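You operate a simulated robot arm through the tools that you are given. There is no shell and no other tool. Be economical: measure what you need, move in short steps, check, and stop when the job is done.

Carry out the task below with a simulated robot arm. There is one attempt and no reset: what you move stays moved.

TASK
Measure the shaft in the caliper and put it in the blue tray with its matching bush.
Fine: open the caliper wide again; the other bushes stay.
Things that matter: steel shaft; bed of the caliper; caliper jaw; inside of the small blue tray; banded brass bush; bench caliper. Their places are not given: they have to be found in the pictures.

It is judged by the outcome, as a careful person would: the job done as asked, and still so three seconds after it is handed in. It fails if anything else is knocked over, pushed out of place, dropped, spilled or broken.

THE ROBOT
A 7-joint arm with a two-finger parallel gripper, fixed in place. Base frame: the origin is at the foot of the arm, x ahead of it, y to its left, z up; the work surface is at about z = 0.85. Lengths are in m, angles in rad, forces in N, time in s.
With the tool pointing down near the work surface it reaches from about 0.3 to 0.7 m from the base axis. Its first joint turns from -1.152 to 1.152 rad. Payload 1.57 kg.
Tool frame: the origin (TCP) lies between the finger pads and is the grasp point; the fingertips stand 0.03 m ahead of it; z points along the fingers, y is the line along which they close. The gripper opens to 0.11 m. The fingers are 0.024 m wide and 0.012 m thick; the gripper's body (0.048 by 0.112 m) begins 0.078 m behind the TCP.
Orientation is that of the tool frame in the base frame, as [roll, pitch, yaw] about the fixed x, y, z axes, in that order (R = Rz(yaw) Ry(pitch) Rx(roll)). With the fingers straight down and closing along the base's y, the tool's x points along the base's -x, its y along +y and its z along -z.

THE INTERFACE
- The arm moves only by the tool play_rows. Its argument "plan" is a list of rows, each an object of numbers (a shift or turn left out is 0, a gripper value left out holds the last): "x", "y", "z": the shift along the base's x, y, z in m; "rx", "ry", "rz": the turn, a rotation vector about the base's x, y, z in rad. In form: [{"x": .., "y": .., "z": .., "rx": .., "ry": .., "rz": ..}, ...]. A call has 1 to 10 rows; each row is the pose to reach, as a shift and turn from the pose commanded when the call began. "jaw" is the finger opening in m, from 0 to 0.11, set as the call begins (left out, the last holds). A row lasts 0.2 s, in which the tool goes at most 0.05 m and 0.15 rad; a call with a longer step from one row to the next is refused whole, and so is a gripper value outside its range. A pose out of reach is approached as far as the arm can. The call stops where the force on the tool passes 70 N (or 10 N more than at its start, if that is more) or the arm is blocked; 0.2 s more then pass. The fingers move at their own pace (about 0.108 m/s each) and stop on an object; they squeeze with about 26 N. The grip force told is the motor's: it shows also when the fingers shut on nothing. Time passes only in rows, and 0.2 s behind the last, so rows that repeat a pose let the fingers close. It gives the time, the measured TCP pose, the force on the tool (base axes), the opening and the grip force at its end, in the units of the frame above (readings bear some noise).
- Cameras (640 x 400 px; columns grow to the right, rows downward): "scene" is fixed at [0.1641, -0.3891, 1.4045]; the picture's right is [0.80, -0.60, 0.00], its down [-0.34, -0.45, -0.82] and it looks along [0.49, 0.66, -0.57] (base axes); focal length 346 px, centre (320, 200). "wrist" rides on the gripper at [-0.036, 0, -0.08] in the tool frame; the picture's right is [0.00, -1.00, 0.00], its down [0.97, 0.00, -0.24] and it looks along [0.24, 0.00, 0.97] (tool axes); focal length 218 px, centre (320, 200).
- snapshot(camera): a new picture of that camera. No time passes.
- measure_at(camera, pixels): for up to 12 pixels [column, row] of the newest picture of that camera ("zoom" is the newest enlarged one), the place [x, y, z] in the base frame of the surface seen there, good to about 0.002 m. No time passes.
- zoom(camera, box): a new picture of the part [left, top, right, bottom] of that camera's present view, enlarged. No time passes.
- finish_job(): hands the job in; it is judged then, once.

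Work in short steps. Measure before you move; look again where a grasp or a placing could have gone wrong, and mend it. You have 80 turns and 34 pictures in all, the two below and enlarged ones among them. Open the gripper and draw the arm clear of the work before you hand the job in, unless the task says otherwise; then end with one line.

The tools are called after ">>>" as a command line: name --argument value ..., lists and objects as JSON in quotes. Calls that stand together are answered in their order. play_rows: Moves the arm, as the interface text tells. Its arguments: {"type":"object","properties":{"plan":{"type":"array","items":{"type":"object","properties":{"x":{"type":"number"},"y":{"type":"number"},"z":{"type":"number"},"rx":{"type":"number"},"ry":{"type":"number"},"rz":{"type":"number"}}}},"jaw":{"type":"number"}},"required":["plan"]} The other tools are called the same way: snapshot (camera) takes a picture; measure_at (camera, pixels) gives the place of the surface under pixels of a picture; zoom (camera, box) takes an enlarged picture of a part of a camera's view; finish_job () hands the job in.

At the start:

```text
clock: 0.0
eef_pos: [0.4484, 0.1095, 1.1287]
ee_rot: [-3.14, -0.001, 3.141]
wrist_force: [0.4, -0.4, 1.1]
width: 0.1102
grasp_force: 0.0
```

scene: 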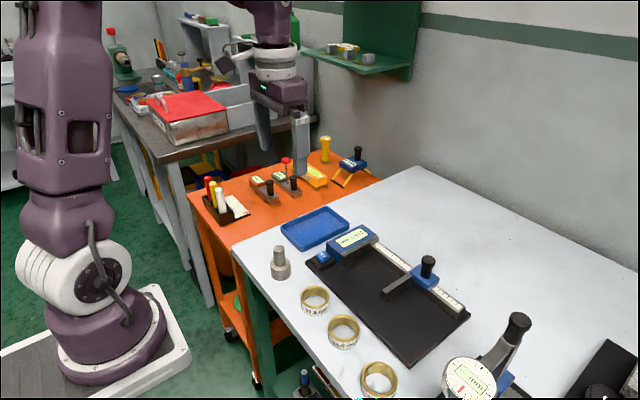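
wrist: 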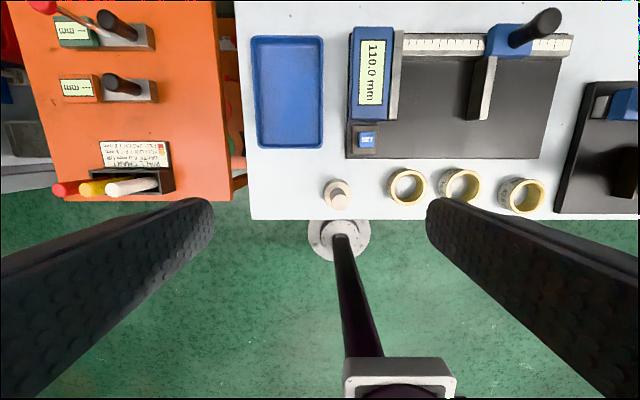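

The pictures show the shaft near wrist (338,193), the caliper at (450,90), three bushes and a blue tray. I'll enlarge the views to read the bush markings and the caliper.

>>> zoom --camera "wrist" --box '[240, 0, 600, 225]'

>>> zoom --camera "scene" --box '[250, 200, 490, 400]'

>>> measure_at --camera "wrist" --pixels '[[338, 188], [342, 200], [257, 42], [318, 144], [288, 90], [405, 50], [395, 105], [484, 70], [484, 112], [400, 150], [535, 25], [372, 70]]'

```text
1.78 times, centred on (420, 112) of wrist
```

zoom: 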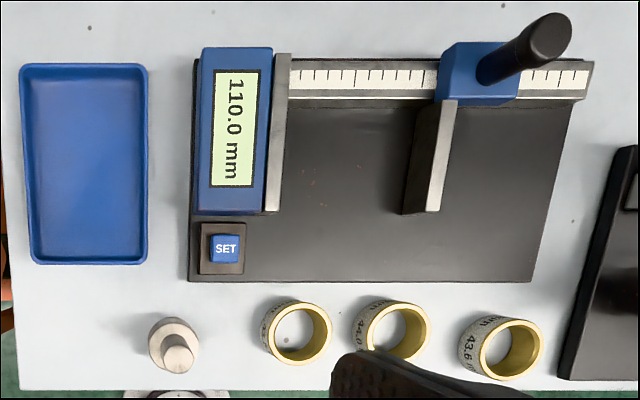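

```text
2.00 times, centred on (370, 300) of scene
```

zoom: 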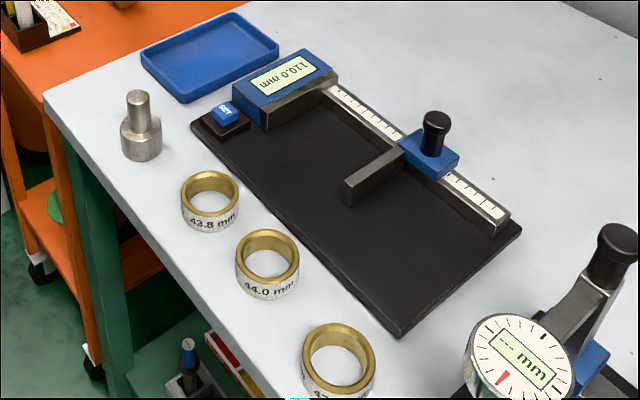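

```text
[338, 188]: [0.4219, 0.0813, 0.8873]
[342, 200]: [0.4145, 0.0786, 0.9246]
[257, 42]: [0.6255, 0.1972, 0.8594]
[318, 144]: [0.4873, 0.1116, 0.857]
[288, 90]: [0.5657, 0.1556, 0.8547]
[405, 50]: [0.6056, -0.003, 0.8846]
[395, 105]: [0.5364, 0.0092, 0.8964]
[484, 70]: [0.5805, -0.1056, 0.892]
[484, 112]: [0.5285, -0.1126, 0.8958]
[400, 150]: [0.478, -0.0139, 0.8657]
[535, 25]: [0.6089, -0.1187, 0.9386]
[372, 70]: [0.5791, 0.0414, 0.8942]
```

The bushes read 43.8, 44.0 and 43.6 mm; I'll measure the knob, jaw faces, bushes and the shaft more exactly.

>>> measure_at --camera "scene" --pixels '[[428, 259], [427, 272], [424, 280], [279, 249], [279, 275], [315, 293], [315, 300], [343, 322], [379, 365], [396, 380], [330, 208], [313, 225]]'

>>> zoom --camera "scene" --box '[290, 275, 410, 400]'

>>> measure_at --camera "wrist" --pixels '[[398, 70], [398, 100], [490, 70], [490, 100], [495, 65], [440, 100], [440, 140], [407, 170], [407, 187], [390, 185], [424, 185], [366, 140]]'

```text
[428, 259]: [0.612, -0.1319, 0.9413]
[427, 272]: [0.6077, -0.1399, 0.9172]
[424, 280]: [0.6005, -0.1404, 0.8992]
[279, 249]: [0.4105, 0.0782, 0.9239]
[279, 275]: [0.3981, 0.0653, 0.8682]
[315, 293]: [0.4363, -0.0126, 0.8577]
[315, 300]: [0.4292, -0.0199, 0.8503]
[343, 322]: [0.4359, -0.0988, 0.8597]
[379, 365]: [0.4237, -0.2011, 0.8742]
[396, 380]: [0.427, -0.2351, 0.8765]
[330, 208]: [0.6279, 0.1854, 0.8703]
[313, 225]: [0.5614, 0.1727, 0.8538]
```

```text
3.20 times, centred on (350, 338) of scene
```

zoom: 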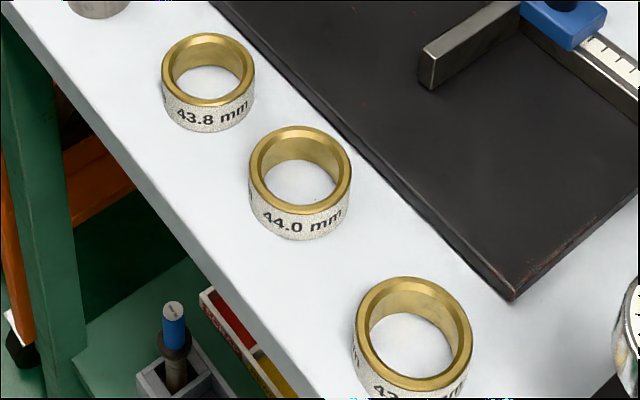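

```text
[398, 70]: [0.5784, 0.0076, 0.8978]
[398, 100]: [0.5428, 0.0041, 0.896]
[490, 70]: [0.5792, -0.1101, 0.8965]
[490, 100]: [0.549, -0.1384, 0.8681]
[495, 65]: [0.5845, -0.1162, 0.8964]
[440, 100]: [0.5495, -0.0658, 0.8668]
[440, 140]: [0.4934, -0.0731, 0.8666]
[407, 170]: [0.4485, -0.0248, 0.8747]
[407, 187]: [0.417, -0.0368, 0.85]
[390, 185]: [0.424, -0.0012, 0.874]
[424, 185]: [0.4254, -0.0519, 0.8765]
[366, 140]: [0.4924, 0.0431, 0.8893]
```

I'll move the arm above the caliper for a closer look at the knob and jaws.

>>> play_rows --plan '[{"x": 0.02, "y": -0.04, "z": 0}, {"x": 0.04, "y": -0.08}, {"x": 0.05, "y": -0.12}, {"x": 0.07, "y": -0.16, "z": -0.01}, {"x": 0.08, "y": -0.2, "z": -0.03}, {"x": 0.08, "y": -0.22, "z": -0.05}, {"x": 0.08, "y": -0.22, "z": -0.05}]' --jaw 0.06

>>> snapshot --camera "wrist"

```text
clock: 1.6
eef_pos: [0.5294, -0.1095, 1.0786]
ee_rot: [3.141, -0.001, -3.141]
wrist_force: [-0.2, -0.2, 0.2]
width: 0.0601
grasp_force: 0.1
```

```text
28 pictures are left
```

wrist: 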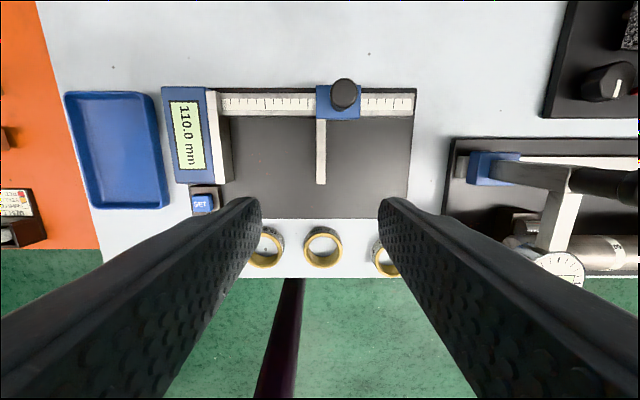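

>>> measure_at --camera "wrist" --pixels '[[344, 88], [333, 92], [355, 92], [344, 80], [344, 101], [322, 90], [322, 116], [358, 116], [317, 150], [326, 150], [220, 120], [210, 110]]'

>>> zoom --camera "wrist" --box '[150, 70, 430, 245]'

```text
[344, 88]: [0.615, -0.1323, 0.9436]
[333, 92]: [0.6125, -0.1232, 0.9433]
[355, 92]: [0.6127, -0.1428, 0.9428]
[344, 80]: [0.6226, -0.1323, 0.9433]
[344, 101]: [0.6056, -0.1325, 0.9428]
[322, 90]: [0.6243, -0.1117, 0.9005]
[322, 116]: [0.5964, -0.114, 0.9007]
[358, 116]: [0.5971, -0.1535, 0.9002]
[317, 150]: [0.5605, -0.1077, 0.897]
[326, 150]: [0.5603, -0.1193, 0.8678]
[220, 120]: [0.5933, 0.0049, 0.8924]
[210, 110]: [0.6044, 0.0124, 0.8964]
```

```text
2.29 times, centred on (290, 158) of wrist
```

zoom: 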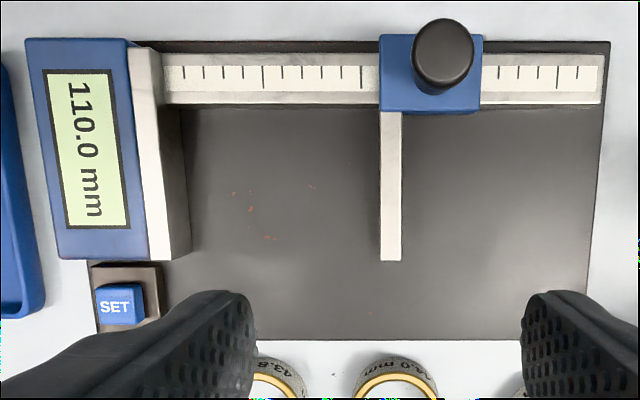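

Knob centre is (0.614, -0.1325), top at 0.943. I'll grip it and first close the caliper empty to check its zero.

>>> play_rows --plan '[{"x": 0.045, "y": -0.011}, {"x": 0.0855, "y": -0.0225}, {"x": 0.0855, "y": -0.0225, "z": -0.045}, {"x": 0.0855, "y": -0.0225, "z": -0.09}, {"x": 0.0855, "y": -0.0225, "z": -0.12}, {"x": 0.0855, "y": -0.0225, "z": -0.1405}, {"x": 0.0855, "y": -0.0225, "z": -0.1405}]'

>>> play_rows --plan '[{"x": 0}, {"x": 0}, {"x": 0}]' --jaw 0.015

```text
clock: 3.2
eef_pos: [0.6139, -0.1334, 0.9362]
ee_rot: [-3.141, 0.0, -3.141]
wrist_force: [-0.1, 0.2, 1.1]
width: 0.0598
grasp_force: 0.1
```

```text
clock: 4.0
eef_pos: [0.6144, -0.1332, 0.9365]
ee_rot: [-3.141, 0.001, 3.14]
wrist_force: [-1.2, 2.0, 0.3]
width: 0.0258
grasp_force: 25.9
```

Knob held. Slide the jaw toward the fixed jaw.

>>> play_rows --plan '[{"y": 0.02}, {"y": 0.04}, {"y": 0.06}, {"y": 0.08}, {"y": 0.095}, {"y": 0.102}, {"y": 0.106}, {"y": 0.109}, {"y": 0.111}, {"y": 0.112}]'

>>> snapshot --camera "wrist"

```text
clock: 6.2
eef_pos: [0.6132, -0.0224, 0.9379]
ee_rot: [-3.14, -0.001, 3.139]
wrist_force: [-2.2, -11.9, 0.4]
width: 0.026
grasp_force: 25.7
```

```text
26 pictures are left
```

wrist: 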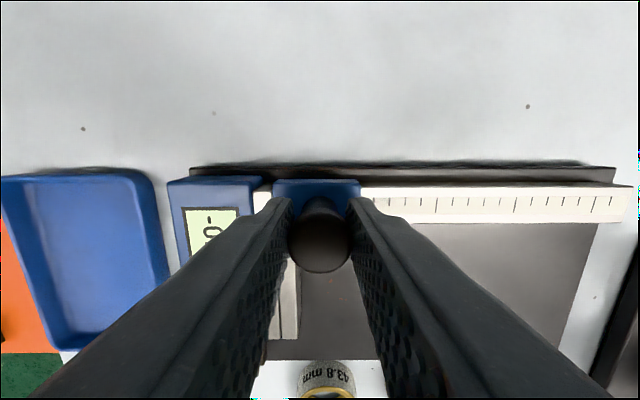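

The display is partly hidden and seems to start with "-0"; I'll look from the scene camera.

>>> zoom --camera "scene" --box '[300, 210, 400, 275]'

```text
6.15 times, centred on (350, 242) of scene
```

zoom: 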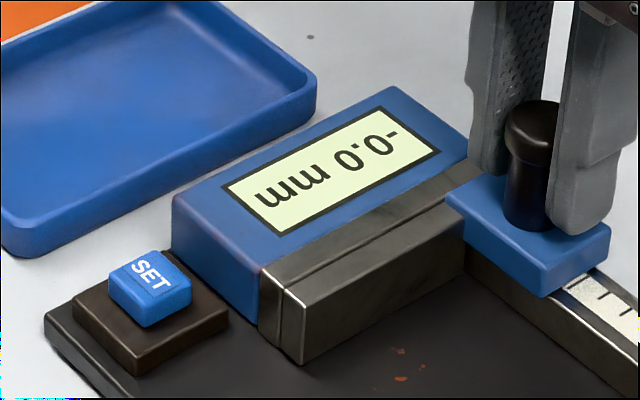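

It reads -0.0 mm closed, so the zero is good. Open the caliper again.

>>> play_rows --plan '[{"y": -0.012}, {"y": -0.03}, {"y": -0.05}, {"y": -0.07}, {"y": -0.09}, {"y": -0.105}, {"y": -0.111}, {"y": -0.111}]'

>>> play_rows --plan '[{"x": 0}, {"x": 0}, {"z": 0.03}, {"z": 0.07}, {"z": 0.11}]' --jaw 0.06

```text
clock: 8.0
eef_pos: [0.6142, -0.1318, 0.9385]
ee_rot: [3.141, -0.001, 3.141]
wrist_force: [-13.0, -2.1, -0.1]
width: 0.026
grasp_force: 25.7
```

```text
clock: 9.2
eef_pos: [0.6144, -0.1315, 1.0502]
ee_rot: [3.141, 0.0, 3.141]
wrist_force: [0.2, -0.5, 0.4]
width: 0.0599
grasp_force: 0.0
```

Now go over the shaft for a close look.

>>> play_rows --plan '[{"x": -0.03, "y": 0.03}, {"x": -0.06, "y": 0.06}, {"x": -0.09, "y": 0.09}, {"x": -0.12, "y": 0.12}, {"x": -0.15, "y": 0.15}, {"x": -0.17, "y": 0.18, "z": 0.01}, {"x": -0.185, "y": 0.205, "z": 0.02}, {"x": -0.194, "y": 0.212, "z": 0.02}, {"x": -0.194, "y": 0.212, "z": 0.02}]' --jaw 0.09

>>> snapshot --camera "wrist"

```text
clock: 11.2
eef_pos: [0.4202, 0.0817, 1.0679]
ee_rot: [3.141, -0.001, 3.141]
wrist_force: [-0.2, 1.0, -0.1]
width: 0.0899
grasp_force: 0.1
```

```text
24 pictures are left
```

wrist: 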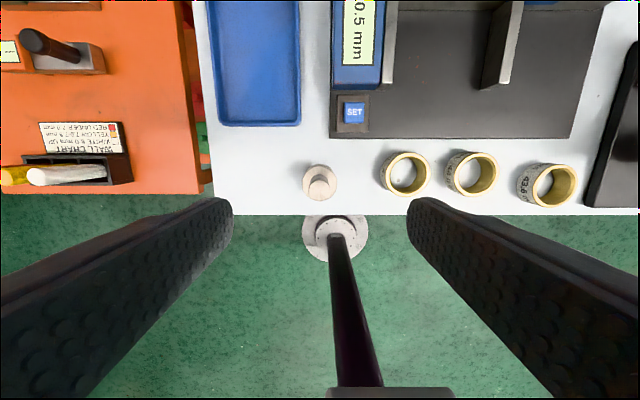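

>>> measure_at --camera "wrist" --pixels '[[321, 188], [321, 178], [311, 188], [332, 188], [321, 197], [321, 168], [304, 181], [336, 181], [321, 202]]'

>>> zoom --camera "wrist" --box '[280, 150, 360, 215]'

```text
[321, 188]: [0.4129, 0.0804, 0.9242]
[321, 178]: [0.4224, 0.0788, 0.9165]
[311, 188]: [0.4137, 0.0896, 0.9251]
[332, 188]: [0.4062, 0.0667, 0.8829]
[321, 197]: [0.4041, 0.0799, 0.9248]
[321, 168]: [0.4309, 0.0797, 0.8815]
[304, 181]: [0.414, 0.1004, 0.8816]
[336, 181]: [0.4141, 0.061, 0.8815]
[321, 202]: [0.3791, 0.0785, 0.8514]
```

```text
6.15 times, centred on (320, 182) of wrist
```

zoom: 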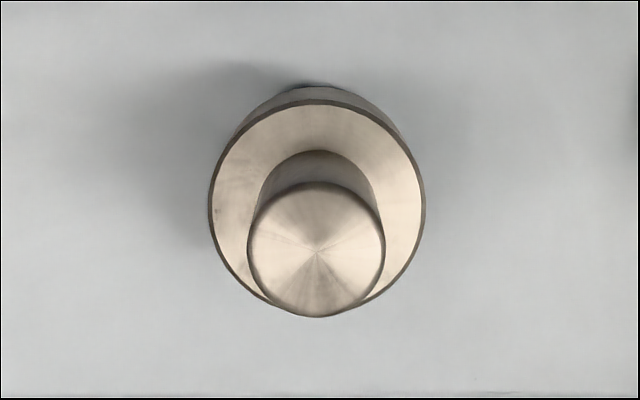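

Shaft axis at about (0.412, 0.081), stem z 0.8815–0.925. Descend and grip the stem.

>>> play_rows --plan '[{"x": -0.008, "y": 0.001, "z": -0.04}, {"x": -0.008, "y": 0.001, "z": -0.08}, {"x": -0.008, "y": 0.001, "z": -0.12}, {"x": -0.008, "y": 0.001, "z": -0.14}, {"x": -0.008, "y": 0.001, "z": -0.152}, {"x": -0.008, "y": 0.001, "z": -0.152}]' --jaw 0.06

>>> play_rows --plan '[{"x": 0}, {"x": 0}, {"x": 0}]' --jaw 0.01

>>> zoom --camera "scene" --box '[230, 210, 340, 300]'

```text
clock: 12.6
eef_pos: [0.4115, 0.0823, 0.9173]
ee_rot: [-3.14, 0.0, 3.141]
wrist_force: [0.1, -0.5, -0.3]
width: 0.0601
grasp_force: 0.0
```

```text
clock: 13.4
eef_pos: [0.4113, 0.0818, 0.9169]
ee_rot: [3.141, 0.0, 3.142]
wrist_force: [0.5, -0.5, -0.3]
width: 0.0236
grasp_force: 26.2
```

```text
4.44 times, centred on (285, 255) of scene
```

zoom: 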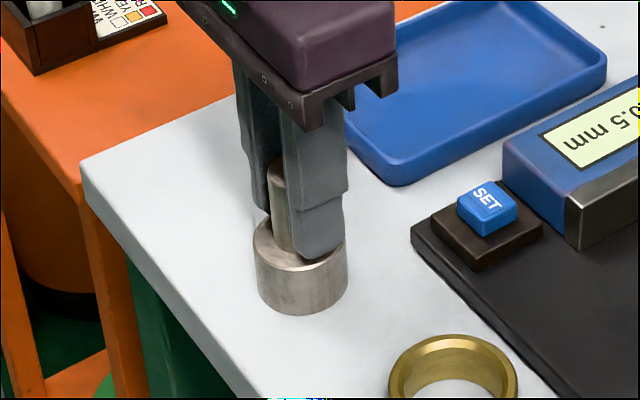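

Stem is held. Lift, carry to the caliper bed between the jaws.

>>> play_rows --plan '[{"z": 0.04}, {"z": 0.08}, {"x": 0.035, "y": -0.025, "z": 0.08}, {"x": 0.07, "y": -0.05, "z": 0.08}, {"x": 0.105, "y": -0.075, "z": 0.08}, {"x": 0.143, "y": -0.105, "z": 0.08}, {"x": 0.143, "y": -0.105, "z": 0.06}, {"x": 0.143, "y": -0.105, "z": 0.035}, {"x": 0.143, "y": -0.105, "z": 0.035}]'

>>> zoom --camera "scene" --box '[290, 200, 450, 300]'

```text
clock: 15.4
eef_pos: [0.554, -0.0227, 0.9517]
ee_rot: [3.141, 0.0, 3.142]
wrist_force: [-0.2, 0.5, -0.1]
width: 0.0099
grasp_force: 0.1
```

```text
4.00 times, centred on (370, 250) of scene
```

zoom: 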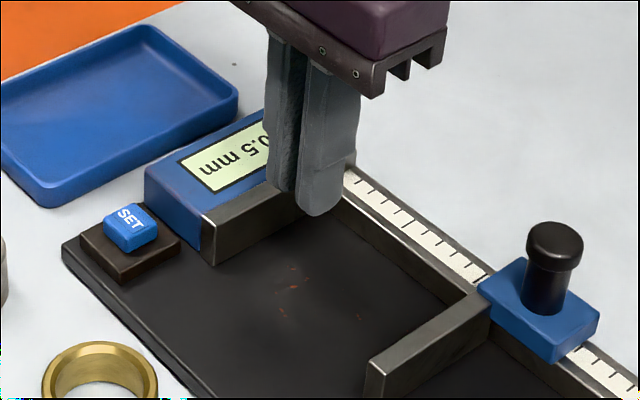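

The gripper is empty (width 0.0099): the shaft slipped out. Look where it is.

>>> snapshot --camera "scene"

```text
20 pictures are left
```

scene: 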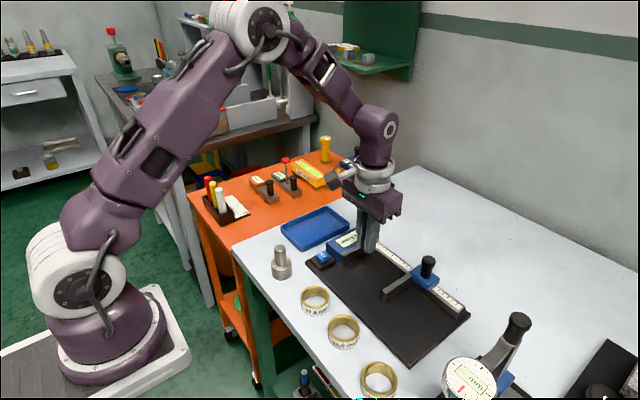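

The shaft still stands in its place: it slid out at the quick lift. Go back over it, recheck its place and lift slowly this time.

>>> play_rows --plan '[{"z": 0.04}, {"z": 0.08}, {"x": -0.035, "y": 0.025, "z": 0.08}, {"x": -0.07, "y": 0.05, "z": 0.08}, {"x": -0.105, "y": 0.075, "z": 0.08}, {"x": -0.143, "y": 0.105, "z": 0.08}, {"x": -0.143, "y": 0.105, "z": 0.08}]' --jaw 0.06

>>> zoom --camera "wrist" --box '[270, 160, 370, 222]'

>>> measure_at --camera "zoom" --pixels '[[320, 200], [320, 250], [320, 300], [270, 250], [370, 250], [320, 150], [250, 180], [390, 180]]'

```text
clock: 17.0
eef_pos: [0.4114, 0.0829, 1.0333]
ee_rot: [-3.141, 0.0, 3.141]
wrist_force: [0.0, -0.5, 0.2]
width: 0.06
grasp_force: 0.1
```

```text
6.40 times, centred on (320, 191) of wrist
```

zoom: 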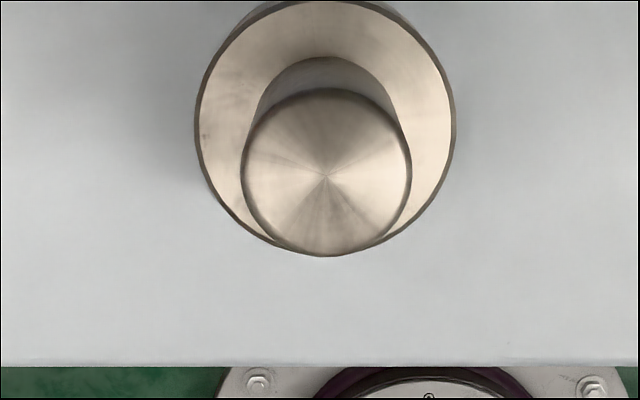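

```text
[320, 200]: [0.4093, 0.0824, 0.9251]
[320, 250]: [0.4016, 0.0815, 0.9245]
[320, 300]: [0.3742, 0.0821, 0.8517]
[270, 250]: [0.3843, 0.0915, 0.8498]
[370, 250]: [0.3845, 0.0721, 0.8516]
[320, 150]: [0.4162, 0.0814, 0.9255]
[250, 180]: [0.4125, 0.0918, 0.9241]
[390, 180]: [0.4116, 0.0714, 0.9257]
```

Stem unmoved at (0.4122, 0.081). Descend, grip with more closing time, and lift slowly.

>>> play_rows --plan '[{"z": -0.04}, {"z": -0.08}, {"z": -0.105}, {"z": -0.1165}, {"z": -0.1165}]'

>>> play_rows --plan '[{"z": 0}, {"z": 0}, {"z": 0}, {"z": 0}, {"z": 0.001}, {"z": 0.003}, {"z": 0.006}, {"z": 0.01}, {"z": 0.015}, {"z": 0.015}]' --jaw 0.0

>>> zoom --camera "scene" --box '[230, 210, 340, 300]'

```text
clock: 18.2
eef_pos: [0.413, 0.0832, 0.9149]
ee_rot: [3.141, -0.001, 3.141]
wrist_force: [0.4, -1.1, -0.4]
width: 0.0601
grasp_force: 0.1
```

```text
clock: 20.4
eef_pos: [0.4143, 0.082, 0.9294]
ee_rot: [-3.141, -0.001, 3.141]
wrist_force: [-0.9, -0.5, -3.0]
width: 0.0232
grasp_force: 26.3
```

```text
4.44 times, centred on (285, 255) of scene
```

zoom: 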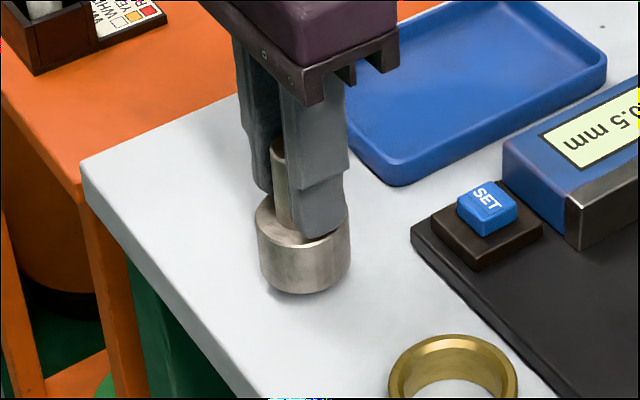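

Now it is off the table and held (-3 N). Raise gently, then carry slowly.

>>> play_rows --plan '[{"z": 0.003}, {"z": 0.009}, {"z": 0.017}, {"z": 0.025}, {"z": 0.033}, {"z": 0.041}, {"z": 0.047}, {"z": 0.05}, {"z": 0.05}]'

>>> play_rows --plan '[{"x": 0.003, "y": -0.002}, {"x": 0.01, "y": -0.007}, {"x": 0.02, "y": -0.015}, {"x": 0.035, "y": -0.026}, {"x": 0.05, "y": -0.037}, {"x": 0.065, "y": -0.048}, {"x": 0.08, "y": -0.059}, {"x": 0.092, "y": -0.068}, {"x": 0.098, "y": -0.073}, {"x": 0.1, "y": -0.075}]'

```text
clock: 22.4
eef_pos: [0.4106, 0.081, 0.9807]
ee_rot: [-3.141, 0.0, -3.14]
wrist_force: [0.1, -0.1, -4.6]
width: 0.0234
grasp_force: 26.2
```

```text
clock: 24.6
eef_pos: [0.5123, 0.0055, 0.9784]
ee_rot: [3.141, 0.0, -3.141]
wrist_force: [-0.1, -0.6, -3.5]
width: 0.0235
grasp_force: 26.2
```

>>> play_rows --plan '[{"x": 0.003, "y": -0.002}, {"x": 0.01, "y": -0.007}, {"x": 0.02, "y": -0.015}, {"x": 0.032, "y": -0.023}, {"x": 0.04, "y": -0.029}, {"x": 0.043, "y": -0.031}, {"x": 0.043, "y": -0.031}]'

>>> play_rows --plan '[{"z": -0.003}, {"z": -0.01}, {"z": -0.018}, {"z": -0.026}, {"z": -0.033}, {"z": -0.037}, {"z": -0.04}, {"z": -0.04}]'

>>> zoom --camera "scene" --box '[310, 210, 420, 300]'

```text
clock: 26.2
eef_pos: [0.5545, -0.025, 0.9797]
ee_rot: [-3.14, 0.0, 3.141]
wrist_force: [0.0, 0.0, -3.4]
width: 0.0232
grasp_force: 26.1
```

```text
clock: 28.0
eef_pos: [0.5553, -0.0248, 0.9389]
ee_rot: [3.14, 0.001, -3.14]
wrist_force: [0.0, -0.6, -4.8]
width: 0.0232
grasp_force: 26.2
```

```text
4.44 times, centred on (365, 255) of scene
```

zoom: 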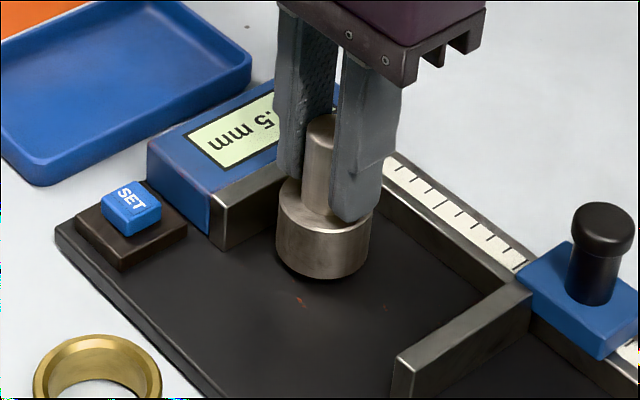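

It hangs just above the bed between the jaws. Lower in small steps until it touches.

>>> play_rows --plan '[{"z": -0.002}, {"z": -0.004}, {"z": -0.006}, {"z": -0.0075}, {"z": -0.0085}, {"z": -0.0085}]'

```text
clock: 29.4
eef_pos: [0.5543, -0.0252, 0.9337]
ee_rot: [3.142, 0.003, 3.141]
wrist_force: [-5.9, 1.5, 17.2]
width: 0.0232
grasp_force: 26.0
```

Contact is made (17 N). Release and rise.

>>> play_rows --plan '[{"z": 0.002}, {"z": 0.002}, {"z": 0.002}, {"z": 0.03}, {"z": 0.07}, {"z": 0.11}, {"z": 0.11}]' --jaw 0.06

>>> zoom --camera "scene" --box '[310, 210, 450, 300]'

```text
clock: 31.0
eef_pos: [0.5543, -0.0242, 1.0443]
ee_rot: [3.141, 0.0, -3.141]
wrist_force: [-0.3, -0.5, 0.3]
width: 0.0601
grasp_force: 0.0
```

```text
4.44 times, centred on (380, 255) of scene
```

zoom: 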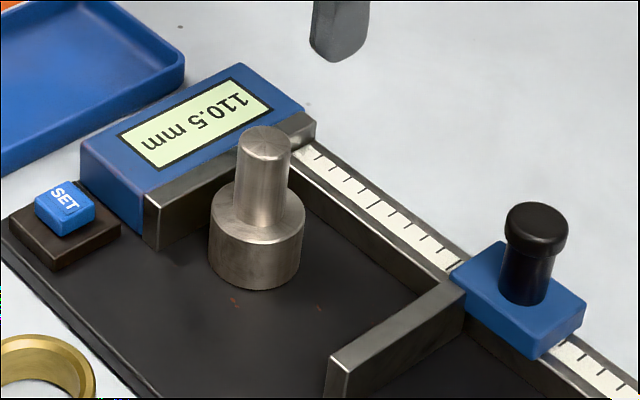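

Shaft stands upright in the caliper. Grip the knob again and close the jaw onto the shaft.

>>> play_rows --plan '[{"x": 0.02, "y": -0.036}, {"x": 0.04, "y": -0.072}, {"x": 0.059, "y": -0.1075}, {"x": 0.059, "y": -0.1075, "z": -0.04}, {"x": 0.059, "y": -0.1075, "z": -0.08}, {"x": 0.059, "y": -0.1075, "z": -0.104}, {"x": 0.059, "y": -0.1075, "z": -0.104}]'

>>> play_rows --plan '[{"x": 0}, {"x": 0}, {"x": 0}]' --jaw 0.01

>>> play_rows --plan '[{"y": 0.012}, {"y": 0.026}, {"y": 0.04}, {"y": 0.05}, {"y": 0.056}, {"y": 0.06}, {"y": 0.062}, {"y": 0.064}, {"y": 0.065}, {"y": 0.065}]'

>>> zoom --camera "scene" --box '[310, 210, 420, 280]'

```text
clock: 32.6
eef_pos: [0.6147, -0.1314, 0.9367]
ee_rot: [-3.14, -0.001, 3.141]
wrist_force: [0.0, -0.8, -0.7]
width: 0.06
grasp_force: 0.0
```

```text
clock: 33.4
eef_pos: [0.6145, -0.132, 0.938]
ee_rot: [3.141, -0.001, -3.142]
wrist_force: [-0.4, -0.7, 0.2]
width: 0.0257
grasp_force: 25.8
```

```text
clock: 35.6
eef_pos: [0.6145, -0.0673, 0.9388]
ee_rot: [3.141, -0.002, -3.141]
wrist_force: [-11.9, -2.9, 12.9]
width: 0.0258
grasp_force: 25.8
```

```text
5.71 times, centred on (365, 245) of scene
```

zoom: 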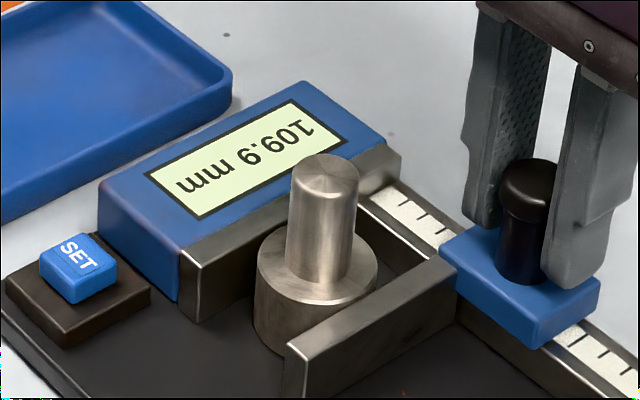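

The display seems to lag (109.9). Continue closing gently a little and let time pass.

>>> play_rows --plan '[{"y": 0.0005}, {"y": 0.001}, {"y": 0.0015}, {"y": 0.002}, {"y": 0.0025}, {"y": 0.003}, {"y": 0.0035}, {"y": 0.0035}]'

>>> zoom --camera "scene" --box '[310, 210, 420, 280]'

```text
clock: 37.4
eef_pos: [0.6142, -0.065, 0.9379]
ee_rot: [-3.138, 0.002, 3.141]
wrist_force: [-0.4, -10.0, 8.3]
width: 0.0256
grasp_force: 26.3
```

```text
5.71 times, centred on (365, 245) of scene
```

zoom: 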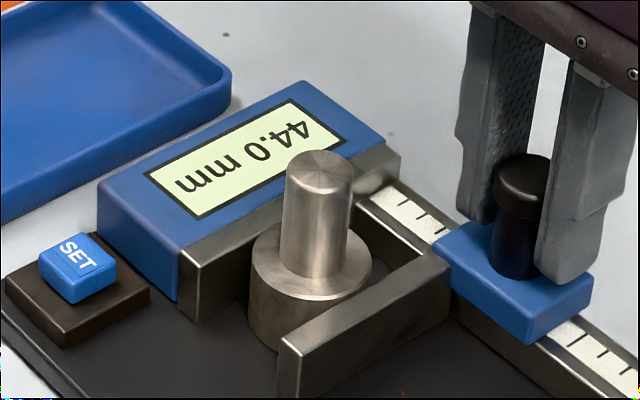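

It reads 44.0 mm. To confirm it is settled and not lagging, press a touch more and read again.

>>> play_rows --plan '[{"y": 0.0005}, {"y": 0.001}, {"y": 0.001}, {"y": 0.001}, {"y": 0.001}, {"y": 0.001}, {"y": 0.001}, {"y": 0.001}]'

>>> zoom --camera "scene" --box '[310, 210, 420, 280]'

```text
clock: 39.2
eef_pos: [0.6149, -0.0648, 0.9377]
ee_rot: [-3.141, 0.002, -3.141]
wrist_force: [5.4, -28.9, 9.5]
width: 0.0261
grasp_force: 26.5
```

```text
5.71 times, centred on (365, 245) of scene
```

zoom: 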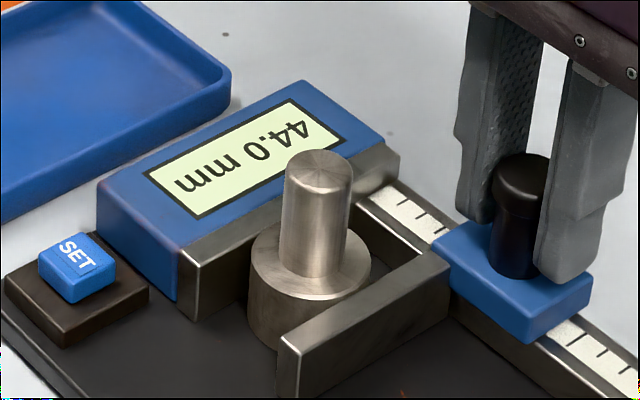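

Stable at 44.0 mm: the middle bush matches. Open the caliper wide again and release the knob.

>>> play_rows --plan '[{"y": -0.004}, {"y": -0.012}, {"y": -0.025}, {"y": -0.04}, {"y": -0.055}, {"y": -0.064}, {"y": -0.068}, {"y": -0.0695}, {"y": -0.0695}]'

>>> play_rows --plan '[{"x": 0}, {"x": 0}, {"z": 0.04}, {"z": 0.08}, {"z": 0.11}, {"x": -0.03, "y": 0.04, "z": 0.11}, {"x": -0.045, "y": 0.08, "z": 0.11}, {"x": -0.059, "y": 0.105, "z": 0.11}, {"x": -0.059, "y": 0.105, "z": 0.11}]' --jaw 0.06

>>> snapshot --camera "wrist"

```text
clock: 41.2
eef_pos: [0.6135, -0.1316, 0.9367]
ee_rot: [3.141, -0.003, 3.141]
wrist_force: [-6.0, 1.5, -20.7]
width: 0.026
grasp_force: 26.7
```

```text
clock: 43.2
eef_pos: [0.5562, -0.0271, 1.0482]
ee_rot: [3.138, 0.0, -3.141]
wrist_force: [1.0, 0.3, 0.6]
width: 0.06
grasp_force: 0.0
```

```text
12 pictures are left
```

wrist: 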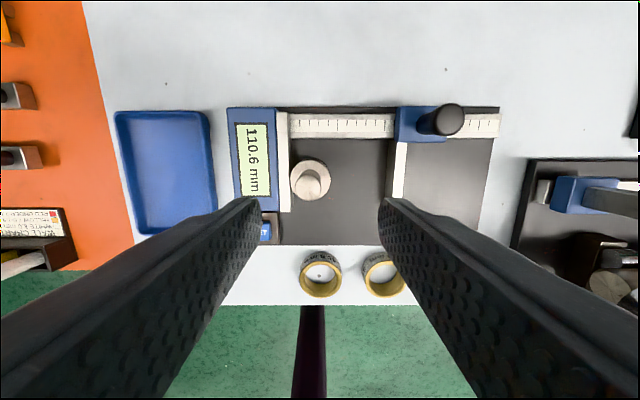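

>>> measure_at --camera "wrist" --pixels '[[308, 187], [302, 187], [314, 187], [308, 181], [308, 193], [308, 163], [293, 177], [327, 177], [210, 175], [120, 117], [208, 115], [165, 170]]'

```text
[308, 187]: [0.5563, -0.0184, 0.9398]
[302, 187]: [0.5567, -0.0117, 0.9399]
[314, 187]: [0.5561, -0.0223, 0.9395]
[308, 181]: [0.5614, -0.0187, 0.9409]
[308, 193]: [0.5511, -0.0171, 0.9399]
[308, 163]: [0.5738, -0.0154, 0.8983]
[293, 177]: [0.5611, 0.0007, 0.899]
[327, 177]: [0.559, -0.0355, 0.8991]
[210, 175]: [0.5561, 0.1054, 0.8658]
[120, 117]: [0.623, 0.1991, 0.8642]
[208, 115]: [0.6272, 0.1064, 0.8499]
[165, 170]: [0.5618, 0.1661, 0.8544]
```

Shaft axis is at (0.556, -0.0185). Descend and grip, then lift slowly.

>>> play_rows --plan '[{"x": 0.001, "y": 0.009}, {"x": 0.001, "y": 0.009, "z": -0.04}, {"x": 0.001, "y": 0.009, "z": -0.08}, {"x": 0.001, "y": 0.009, "z": -0.105}, {"x": 0.001, "y": 0.009, "z": -0.1155}, {"x": 0.001, "y": 0.009, "z": -0.1155}]'

>>> play_rows --plan '[{"z": 0}, {"z": 0}, {"z": 0}, {"z": 0}, {"z": 0.001}, {"z": 0.003}, {"z": 0.006}, {"z": 0.01}, {"z": 0.015}, {"z": 0.015}]' --jaw 0.0

>>> play_rows --plan '[{"z": 0.003}, {"z": 0.009}, {"z": 0.017}, {"z": 0.025}, {"z": 0.032}, {"z": 0.037}, {"z": 0.04}, {"z": 0.04}]'

```text
clock: 44.6
eef_pos: [0.5566, -0.0202, 0.9331]
ee_rot: [-3.142, -0.001, 3.141]
wrist_force: [-0.5, 0.6, -0.2]
width: 0.06
grasp_force: 0.1
```

```text
clock: 46.8
eef_pos: [0.5547, -0.0185, 0.9461]
ee_rot: [3.14, 0.001, -3.141]
wrist_force: [-0.4, -0.6, -3.8]
width: 0.0234
grasp_force: 25.8
```

```text
clock: 48.6
eef_pos: [0.5567, -0.0193, 0.9868]
ee_rot: [-3.141, 0.0, 3.14]
wrist_force: [-0.9, 0.3, -4.0]
width: 0.0233
grasp_force: 25.8
```

Held. Carry slowly to the far part of the tray.

>>> play_rows --plan '[{"x": 0.001, "y": 0.004}, {"x": 0.003, "y": 0.012}, {"x": 0.006, "y": 0.024}, {"x": 0.01, "y": 0.04}, {"x": 0.014, "y": 0.056}, {"x": 0.018, "y": 0.072}, {"x": 0.022, "y": 0.088}, {"x": 0.025, "y": 0.1}, {"x": 0.026, "y": 0.106}, {"x": 0.026, "y": 0.108}]'

>>> play_rows --plan '[{"x": 0.001, "y": 0.004}, {"x": 0.003, "y": 0.012}, {"x": 0.005, "y": 0.026}, {"x": 0.008, "y": 0.042}, {"x": 0.01, "y": 0.056}, {"x": 0.01, "y": 0.062}, {"x": 0.01, "y": 0.0635}, {"x": 0.01, "y": 0.0635}]'

>>> play_rows --plan '[{"z": -0.004}, {"z": -0.012}, {"z": -0.022}, {"z": -0.032}, {"z": -0.042}, {"z": -0.05}, {"z": -0.055}, {"z": -0.057}, {"z": -0.057}]'

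>>> zoom --camera "scene" --box '[260, 180, 390, 270]'

```text
clock: 50.8
eef_pos: [0.5811, 0.0903, 0.9857]
ee_rot: [3.141, -0.001, 3.14]
wrist_force: [0.1, -0.4, -4.1]
width: 0.0234
grasp_force: 25.8
```

```text
clock: 52.6
eef_pos: [0.5915, 0.1533, 0.9854]
ee_rot: [-3.141, 0.001, 3.141]
wrist_force: [-1.0, -0.6, -4.3]
width: 0.0233
grasp_force: 25.9
```

```text
clock: 54.6
eef_pos: [0.5931, 0.1534, 0.9294]
ee_rot: [-3.141, 0.0, 3.14]
wrist_force: [0.0, -0.3, -4.1]
width: 0.0233
grasp_force: 26.0
```

```text
4.44 times, centred on (325, 225) of scene
```

zoom: 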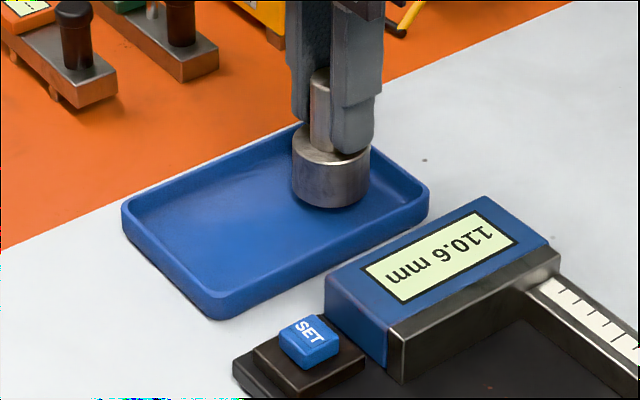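

It is over the tray floor, ~10 mm to go. Lower in small steps.

>>> play_rows --plan '[{"z": -0.002}, {"z": -0.004}, {"z": -0.006}, {"z": -0.008}, {"z": -0.0095}, {"z": -0.0105}, {"z": -0.0105}]'

```text
clock: 56.2
eef_pos: [0.5929, 0.1531, 0.9196]
ee_rot: [3.139, 0.002, 3.141]
wrist_force: [-5.5, 0.8, 19.1]
width: 0.0232
grasp_force: 26.1
```

Contact. Release, rise, then go over the 44.0 bush.

>>> play_rows --plan '[{"z": 0.001}, {"z": 0.001}, {"z": 0.001}, {"z": 0.04}, {"z": 0.08}, {"z": 0.12}, {"z": 0.13}]' --jaw 0.06

>>> play_rows --plan '[{"x": -0.02, "y": -0.03}, {"x": -0.04, "y": -0.063}, {"x": -0.06, "y": -0.1}, {"x": -0.08, "y": -0.135}, {"x": -0.1, "y": -0.17}, {"x": -0.12, "y": -0.2}, {"x": -0.145, "y": -0.225}, {"x": -0.165, "y": -0.25}, {"x": -0.165, "y": -0.253}]' --jaw 0.08

>>> snapshot --camera "wrist"

>>> snapshot --camera "scene"

```text
clock: 57.8
eef_pos: [0.5922, 0.1521, 1.0485]
ee_rot: [-3.14, 0.001, 3.14]
wrist_force: [0.0, -0.3, -0.7]
width: 0.0598
grasp_force: 0.0
```

```text
clock: 59.8
eef_pos: [0.4275, -0.1011, 1.0487]
ee_rot: [-3.14, 0.001, -3.141]
wrist_force: [0.1, 0.9, -0.1]
width: 0.0801
grasp_force: 0.1
```

```text
10 pictures are left
```

wrist: 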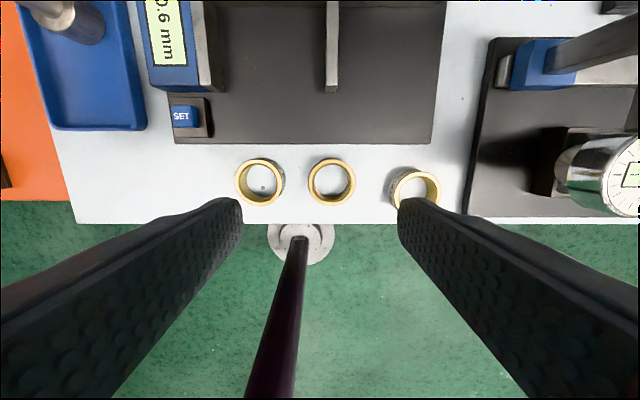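

```text
9 pictures are left
```

scene: 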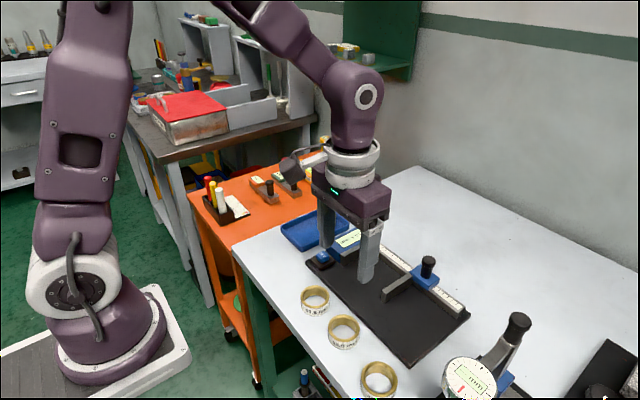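

>>> measure_at --camera "wrist" --pixels '[[310, 182], [353, 182], [331, 160], [331, 203], [282, 180], [237, 183], [390, 185], [438, 190], [266, 182], [331, 182]]'

>>> zoom --camera "wrist" --box '[230, 140, 450, 220]'

```text
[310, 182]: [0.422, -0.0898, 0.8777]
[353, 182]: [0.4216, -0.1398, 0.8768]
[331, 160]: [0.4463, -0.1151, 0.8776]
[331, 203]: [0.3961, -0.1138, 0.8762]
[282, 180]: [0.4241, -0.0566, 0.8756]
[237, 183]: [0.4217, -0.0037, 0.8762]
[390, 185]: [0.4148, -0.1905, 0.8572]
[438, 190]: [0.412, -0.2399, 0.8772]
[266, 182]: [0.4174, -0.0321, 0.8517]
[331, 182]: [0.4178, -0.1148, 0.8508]
```

```text
2.91 times, centred on (340, 180) of wrist
```

zoom: 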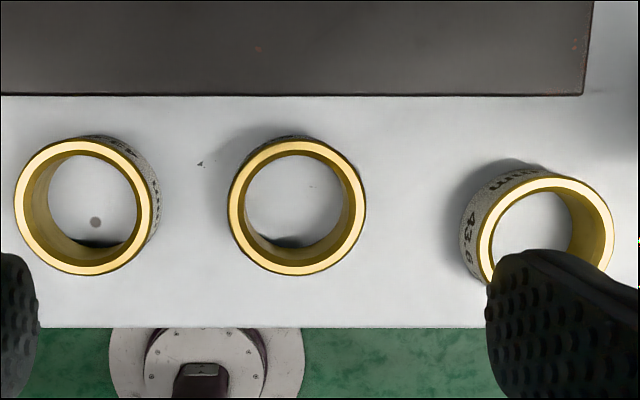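

The 44.0 bush is centred at (0.4213, -0.1148), OD 52 mm, top 0.877. Descend around it with a shallow grip so the fingers stay above the tray rim later.

>>> play_rows --plan '[{"x": -0.0057, "y": -0.0148}, {"x": -0.0057, "y": -0.0148, "z": -0.04}, {"x": -0.0057, "y": -0.0148, "z": -0.08}, {"x": -0.0057, "y": -0.0148, "z": -0.12}, {"x": -0.0057, "y": -0.0148, "z": -0.14}, {"x": -0.0057, "y": -0.0148, "z": -0.1547}, {"x": -0.0057, "y": -0.0148, "z": -0.1547}]' --jaw 0.068

>>> play_rows --plan '[{"z": 0}, {"z": 0}, {"z": 0}, {"z": 0}, {"z": 0.001}, {"z": 0.003}, {"z": 0.006}, {"z": 0.01}, {"z": 0.015}, {"z": 0.015}]' --jaw 0.03

>>> zoom --camera "scene" --box '[280, 270, 420, 400]'

```text
clock: 61.4
eef_pos: [0.422, -0.1137, 0.8933]
ee_rot: [-3.142, 0.0, -3.141]
wrist_force: [1.6, 0.3, -0.4]
width: 0.0682
grasp_force: 0.0
```

```text
clock: 63.6
eef_pos: [0.4204, -0.1149, 0.9109]
ee_rot: [-3.141, 0.0, 3.141]
wrist_force: [1.3, -0.1, -2.9]
width: 0.0551
grasp_force: 25.8
```

```text
3.08 times, centred on (350, 335) of scene
```

zoom: 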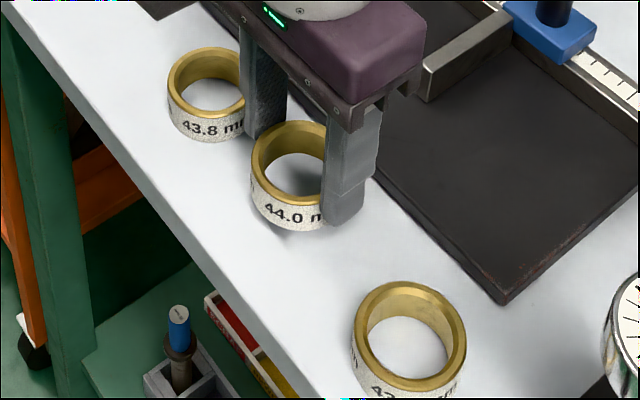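

Bush lifted (opening 0.055). Raise, then carry slowly to the near part of the tray.

>>> play_rows --plan '[{"z": 0.003}, {"z": 0.009}, {"z": 0.017}, {"z": 0.025}, {"z": 0.033}, {"z": 0.043}, {"z": 0.051}, {"z": 0.055}, {"z": 0.055}]'

>>> play_rows --plan '[{"x": 0.002, "y": 0.005}, {"x": 0.006, "y": 0.015}, {"x": 0.012, "y": 0.03}, {"x": 0.019, "y": 0.048}, {"x": 0.026, "y": 0.066}, {"x": 0.033, "y": 0.084}, {"x": 0.04, "y": 0.102}, {"x": 0.046, "y": 0.118}, {"x": 0.05, "y": 0.127}, {"x": 0.052, "y": 0.131}]'

>>> play_rows --plan '[{"x": 0.002, "y": 0.005}, {"x": 0.006, "y": 0.015}, {"x": 0.012, "y": 0.03}, {"x": 0.019, "y": 0.048}, {"x": 0.026, "y": 0.066}, {"x": 0.033, "y": 0.084}, {"x": 0.04, "y": 0.102}, {"x": 0.048, "y": 0.12}, {"x": 0.053, "y": 0.133}, {"x": 0.0537, "y": 0.1368}]'

>>> play_rows --plan '[{"z": -0.003}, {"z": -0.01}, {"z": -0.02}, {"z": -0.03}, {"z": -0.038}, {"z": -0.044}, {"z": -0.048}, {"z": -0.048}]'

>>> zoom --camera "scene" --box '[250, 180, 380, 270]'

>>> snapshot --camera "wrist"

```text
clock: 65.6
eef_pos: [0.4213, -0.1137, 0.9648]
ee_rot: [3.141, 0.002, -3.141]
wrist_force: [0.3, 0.9, -1.8]
width: 0.0551
grasp_force: 26.2
```

```text
clock: 67.8
eef_pos: [0.474, 0.0163, 0.9657]
ee_rot: [-3.14, 0.0, 3.141]
wrist_force: [-0.4, -0.3, -1.6]
width: 0.0552
grasp_force: 25.9
```

```text
clock: 70.0
eef_pos: [0.5259, 0.1536, 0.9648]
ee_rot: [-3.142, 0.0, 3.141]
wrist_force: [0.2, 1.2, -1.7]
width: 0.0551
grasp_force: 25.7
```

```text
clock: 71.8
eef_pos: [0.5273, 0.1531, 0.916]
ee_rot: [-3.14, 0.001, 3.141]
wrist_force: [0.2, 0.4, -1.5]
width: 0.0549
grasp_force: 26.1
```

```text
4.44 times, centred on (315, 225) of scene
```

zoom: 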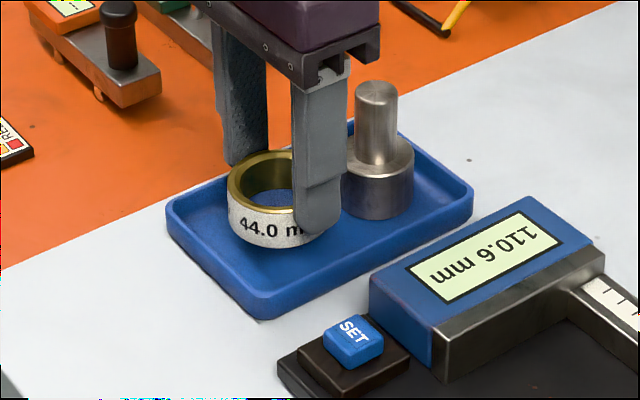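

```text
5 pictures are left
```

wrist: 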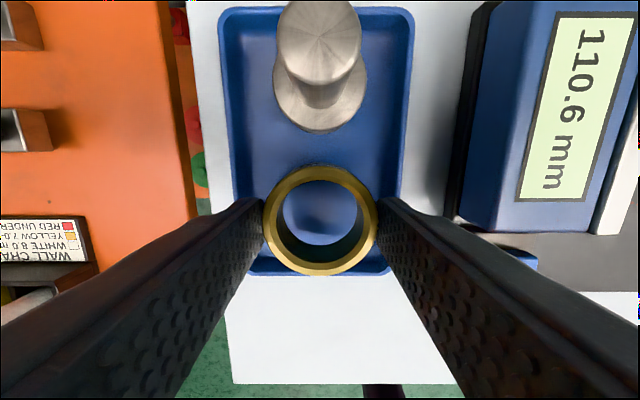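

>>> measure_at --camera "wrist" --pixels '[[320, 270], [250, 273], [240, 273], [385, 271], [378, 267], [226, 100], [238, 100], [408, 100], [396, 100], [320, 165], [312, 128]]'

```text
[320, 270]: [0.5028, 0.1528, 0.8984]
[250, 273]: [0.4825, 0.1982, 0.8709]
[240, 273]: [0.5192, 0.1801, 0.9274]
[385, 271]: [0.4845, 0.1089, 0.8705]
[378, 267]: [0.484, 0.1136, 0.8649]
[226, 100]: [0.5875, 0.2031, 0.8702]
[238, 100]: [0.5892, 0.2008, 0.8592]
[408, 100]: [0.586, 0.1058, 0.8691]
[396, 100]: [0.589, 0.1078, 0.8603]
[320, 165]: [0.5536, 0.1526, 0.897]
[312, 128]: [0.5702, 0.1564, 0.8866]
```

Tray inside spans y 0.108–0.200 and x from 0.486, rim 0.870: there is room. Lower to contact.

>>> play_rows --plan '[{"y": 0.001, "z": -0.004}, {"y": 0.001, "z": -0.008}, {"y": 0.001, "z": -0.012}, {"y": 0.001, "z": -0.0145}, {"y": 0.001, "z": -0.0165}, {"y": 0.001, "z": -0.0178}, {"y": 0.001, "z": -0.0178}]'

```text
clock: 73.4
eef_pos: [0.5273, 0.1534, 0.8982]
ee_rot: [-3.141, -0.001, -3.14]
wrist_force: [-0.6, -0.1, -1.7]
width: 0.055
grasp_force: 26.2
```

No contact yet (still -1.7 N); a little further.

>>> play_rows --plan '[{"z": -0.001}, {"z": -0.002}, {"z": -0.003}, {"z": -0.003}]'

```text
clock: 74.4
eef_pos: [0.5269, 0.1531, 0.8955]
ee_rot: [3.14, 0.0, 3.142]
wrist_force: [-1.0, -8.9, 25.2]
width: 0.0554
grasp_force: 25.8
```

Contact. Release with a small opening, then rise.

>>> play_rows --plan '[{"z": 0.001}, {"z": 0.001}, {"z": 0.001}, {"z": 0.005}, {"z": 0.012}, {"z": 0.025}, {"z": 0.06}, {"z": 0.1}, {"z": 0.14}]' --jaw 0.061

>>> play_rows --plan '[{"x": -0.03, "z": 0.03}, {"x": -0.06, "z": 0.06}, {"x": -0.09, "z": 0.09}, {"x": -0.09, "z": 0.09}]'

>>> snapshot --camera "scene"

>>> snapshot --camera "wrist"

```text
clock: 76.4
eef_pos: [0.5262, 0.1549, 1.0358]
ee_rot: [3.141, 0.0, 3.141]
wrist_force: [0.3, 0.1, -0.2]
width: 0.0609
grasp_force: 0.0
```

```text
clock: 77.4
eef_pos: [0.4353, 0.1532, 1.1254]
ee_rot: [-3.142, 0.0, -3.141]
wrist_force: [-0.4, -0.7, 0.4]
width: 0.0608
grasp_force: 0.0
```

```text
4 pictures are left
```

scene: 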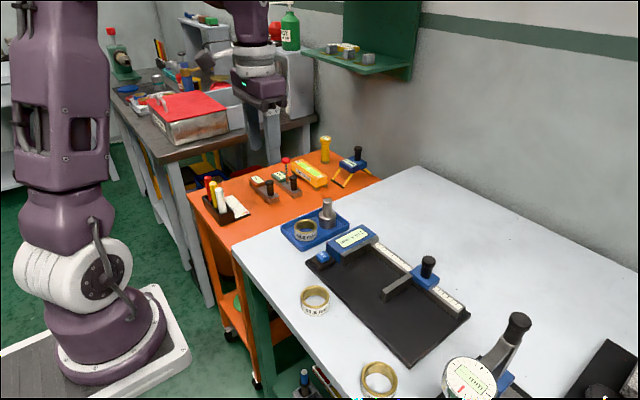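

```text
3 pictures are left
```

wrist: 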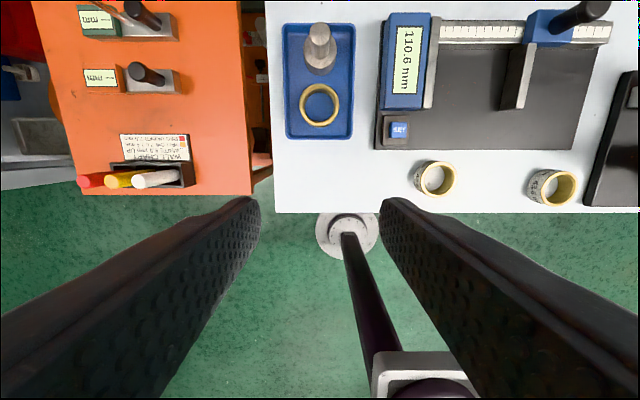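

Shaft and the 44.0 bush stand in the tray, the caliper is open at 110.6 mm, the other bushes are in place, and the arm is clear and open.

>>> finish_job

```text
The job is handed in.
```

The shaft measured 44.0 mm in the caliper, and it now stands in the blue tray with the 44.0 mm bush. The caliper is open wide again at 110.6 mm, and the other two bushes were not moved. On the first grip the shaft slid out of the fingers as the arm lifted. It stayed upright in its place, and I lifted it slowly the second time.
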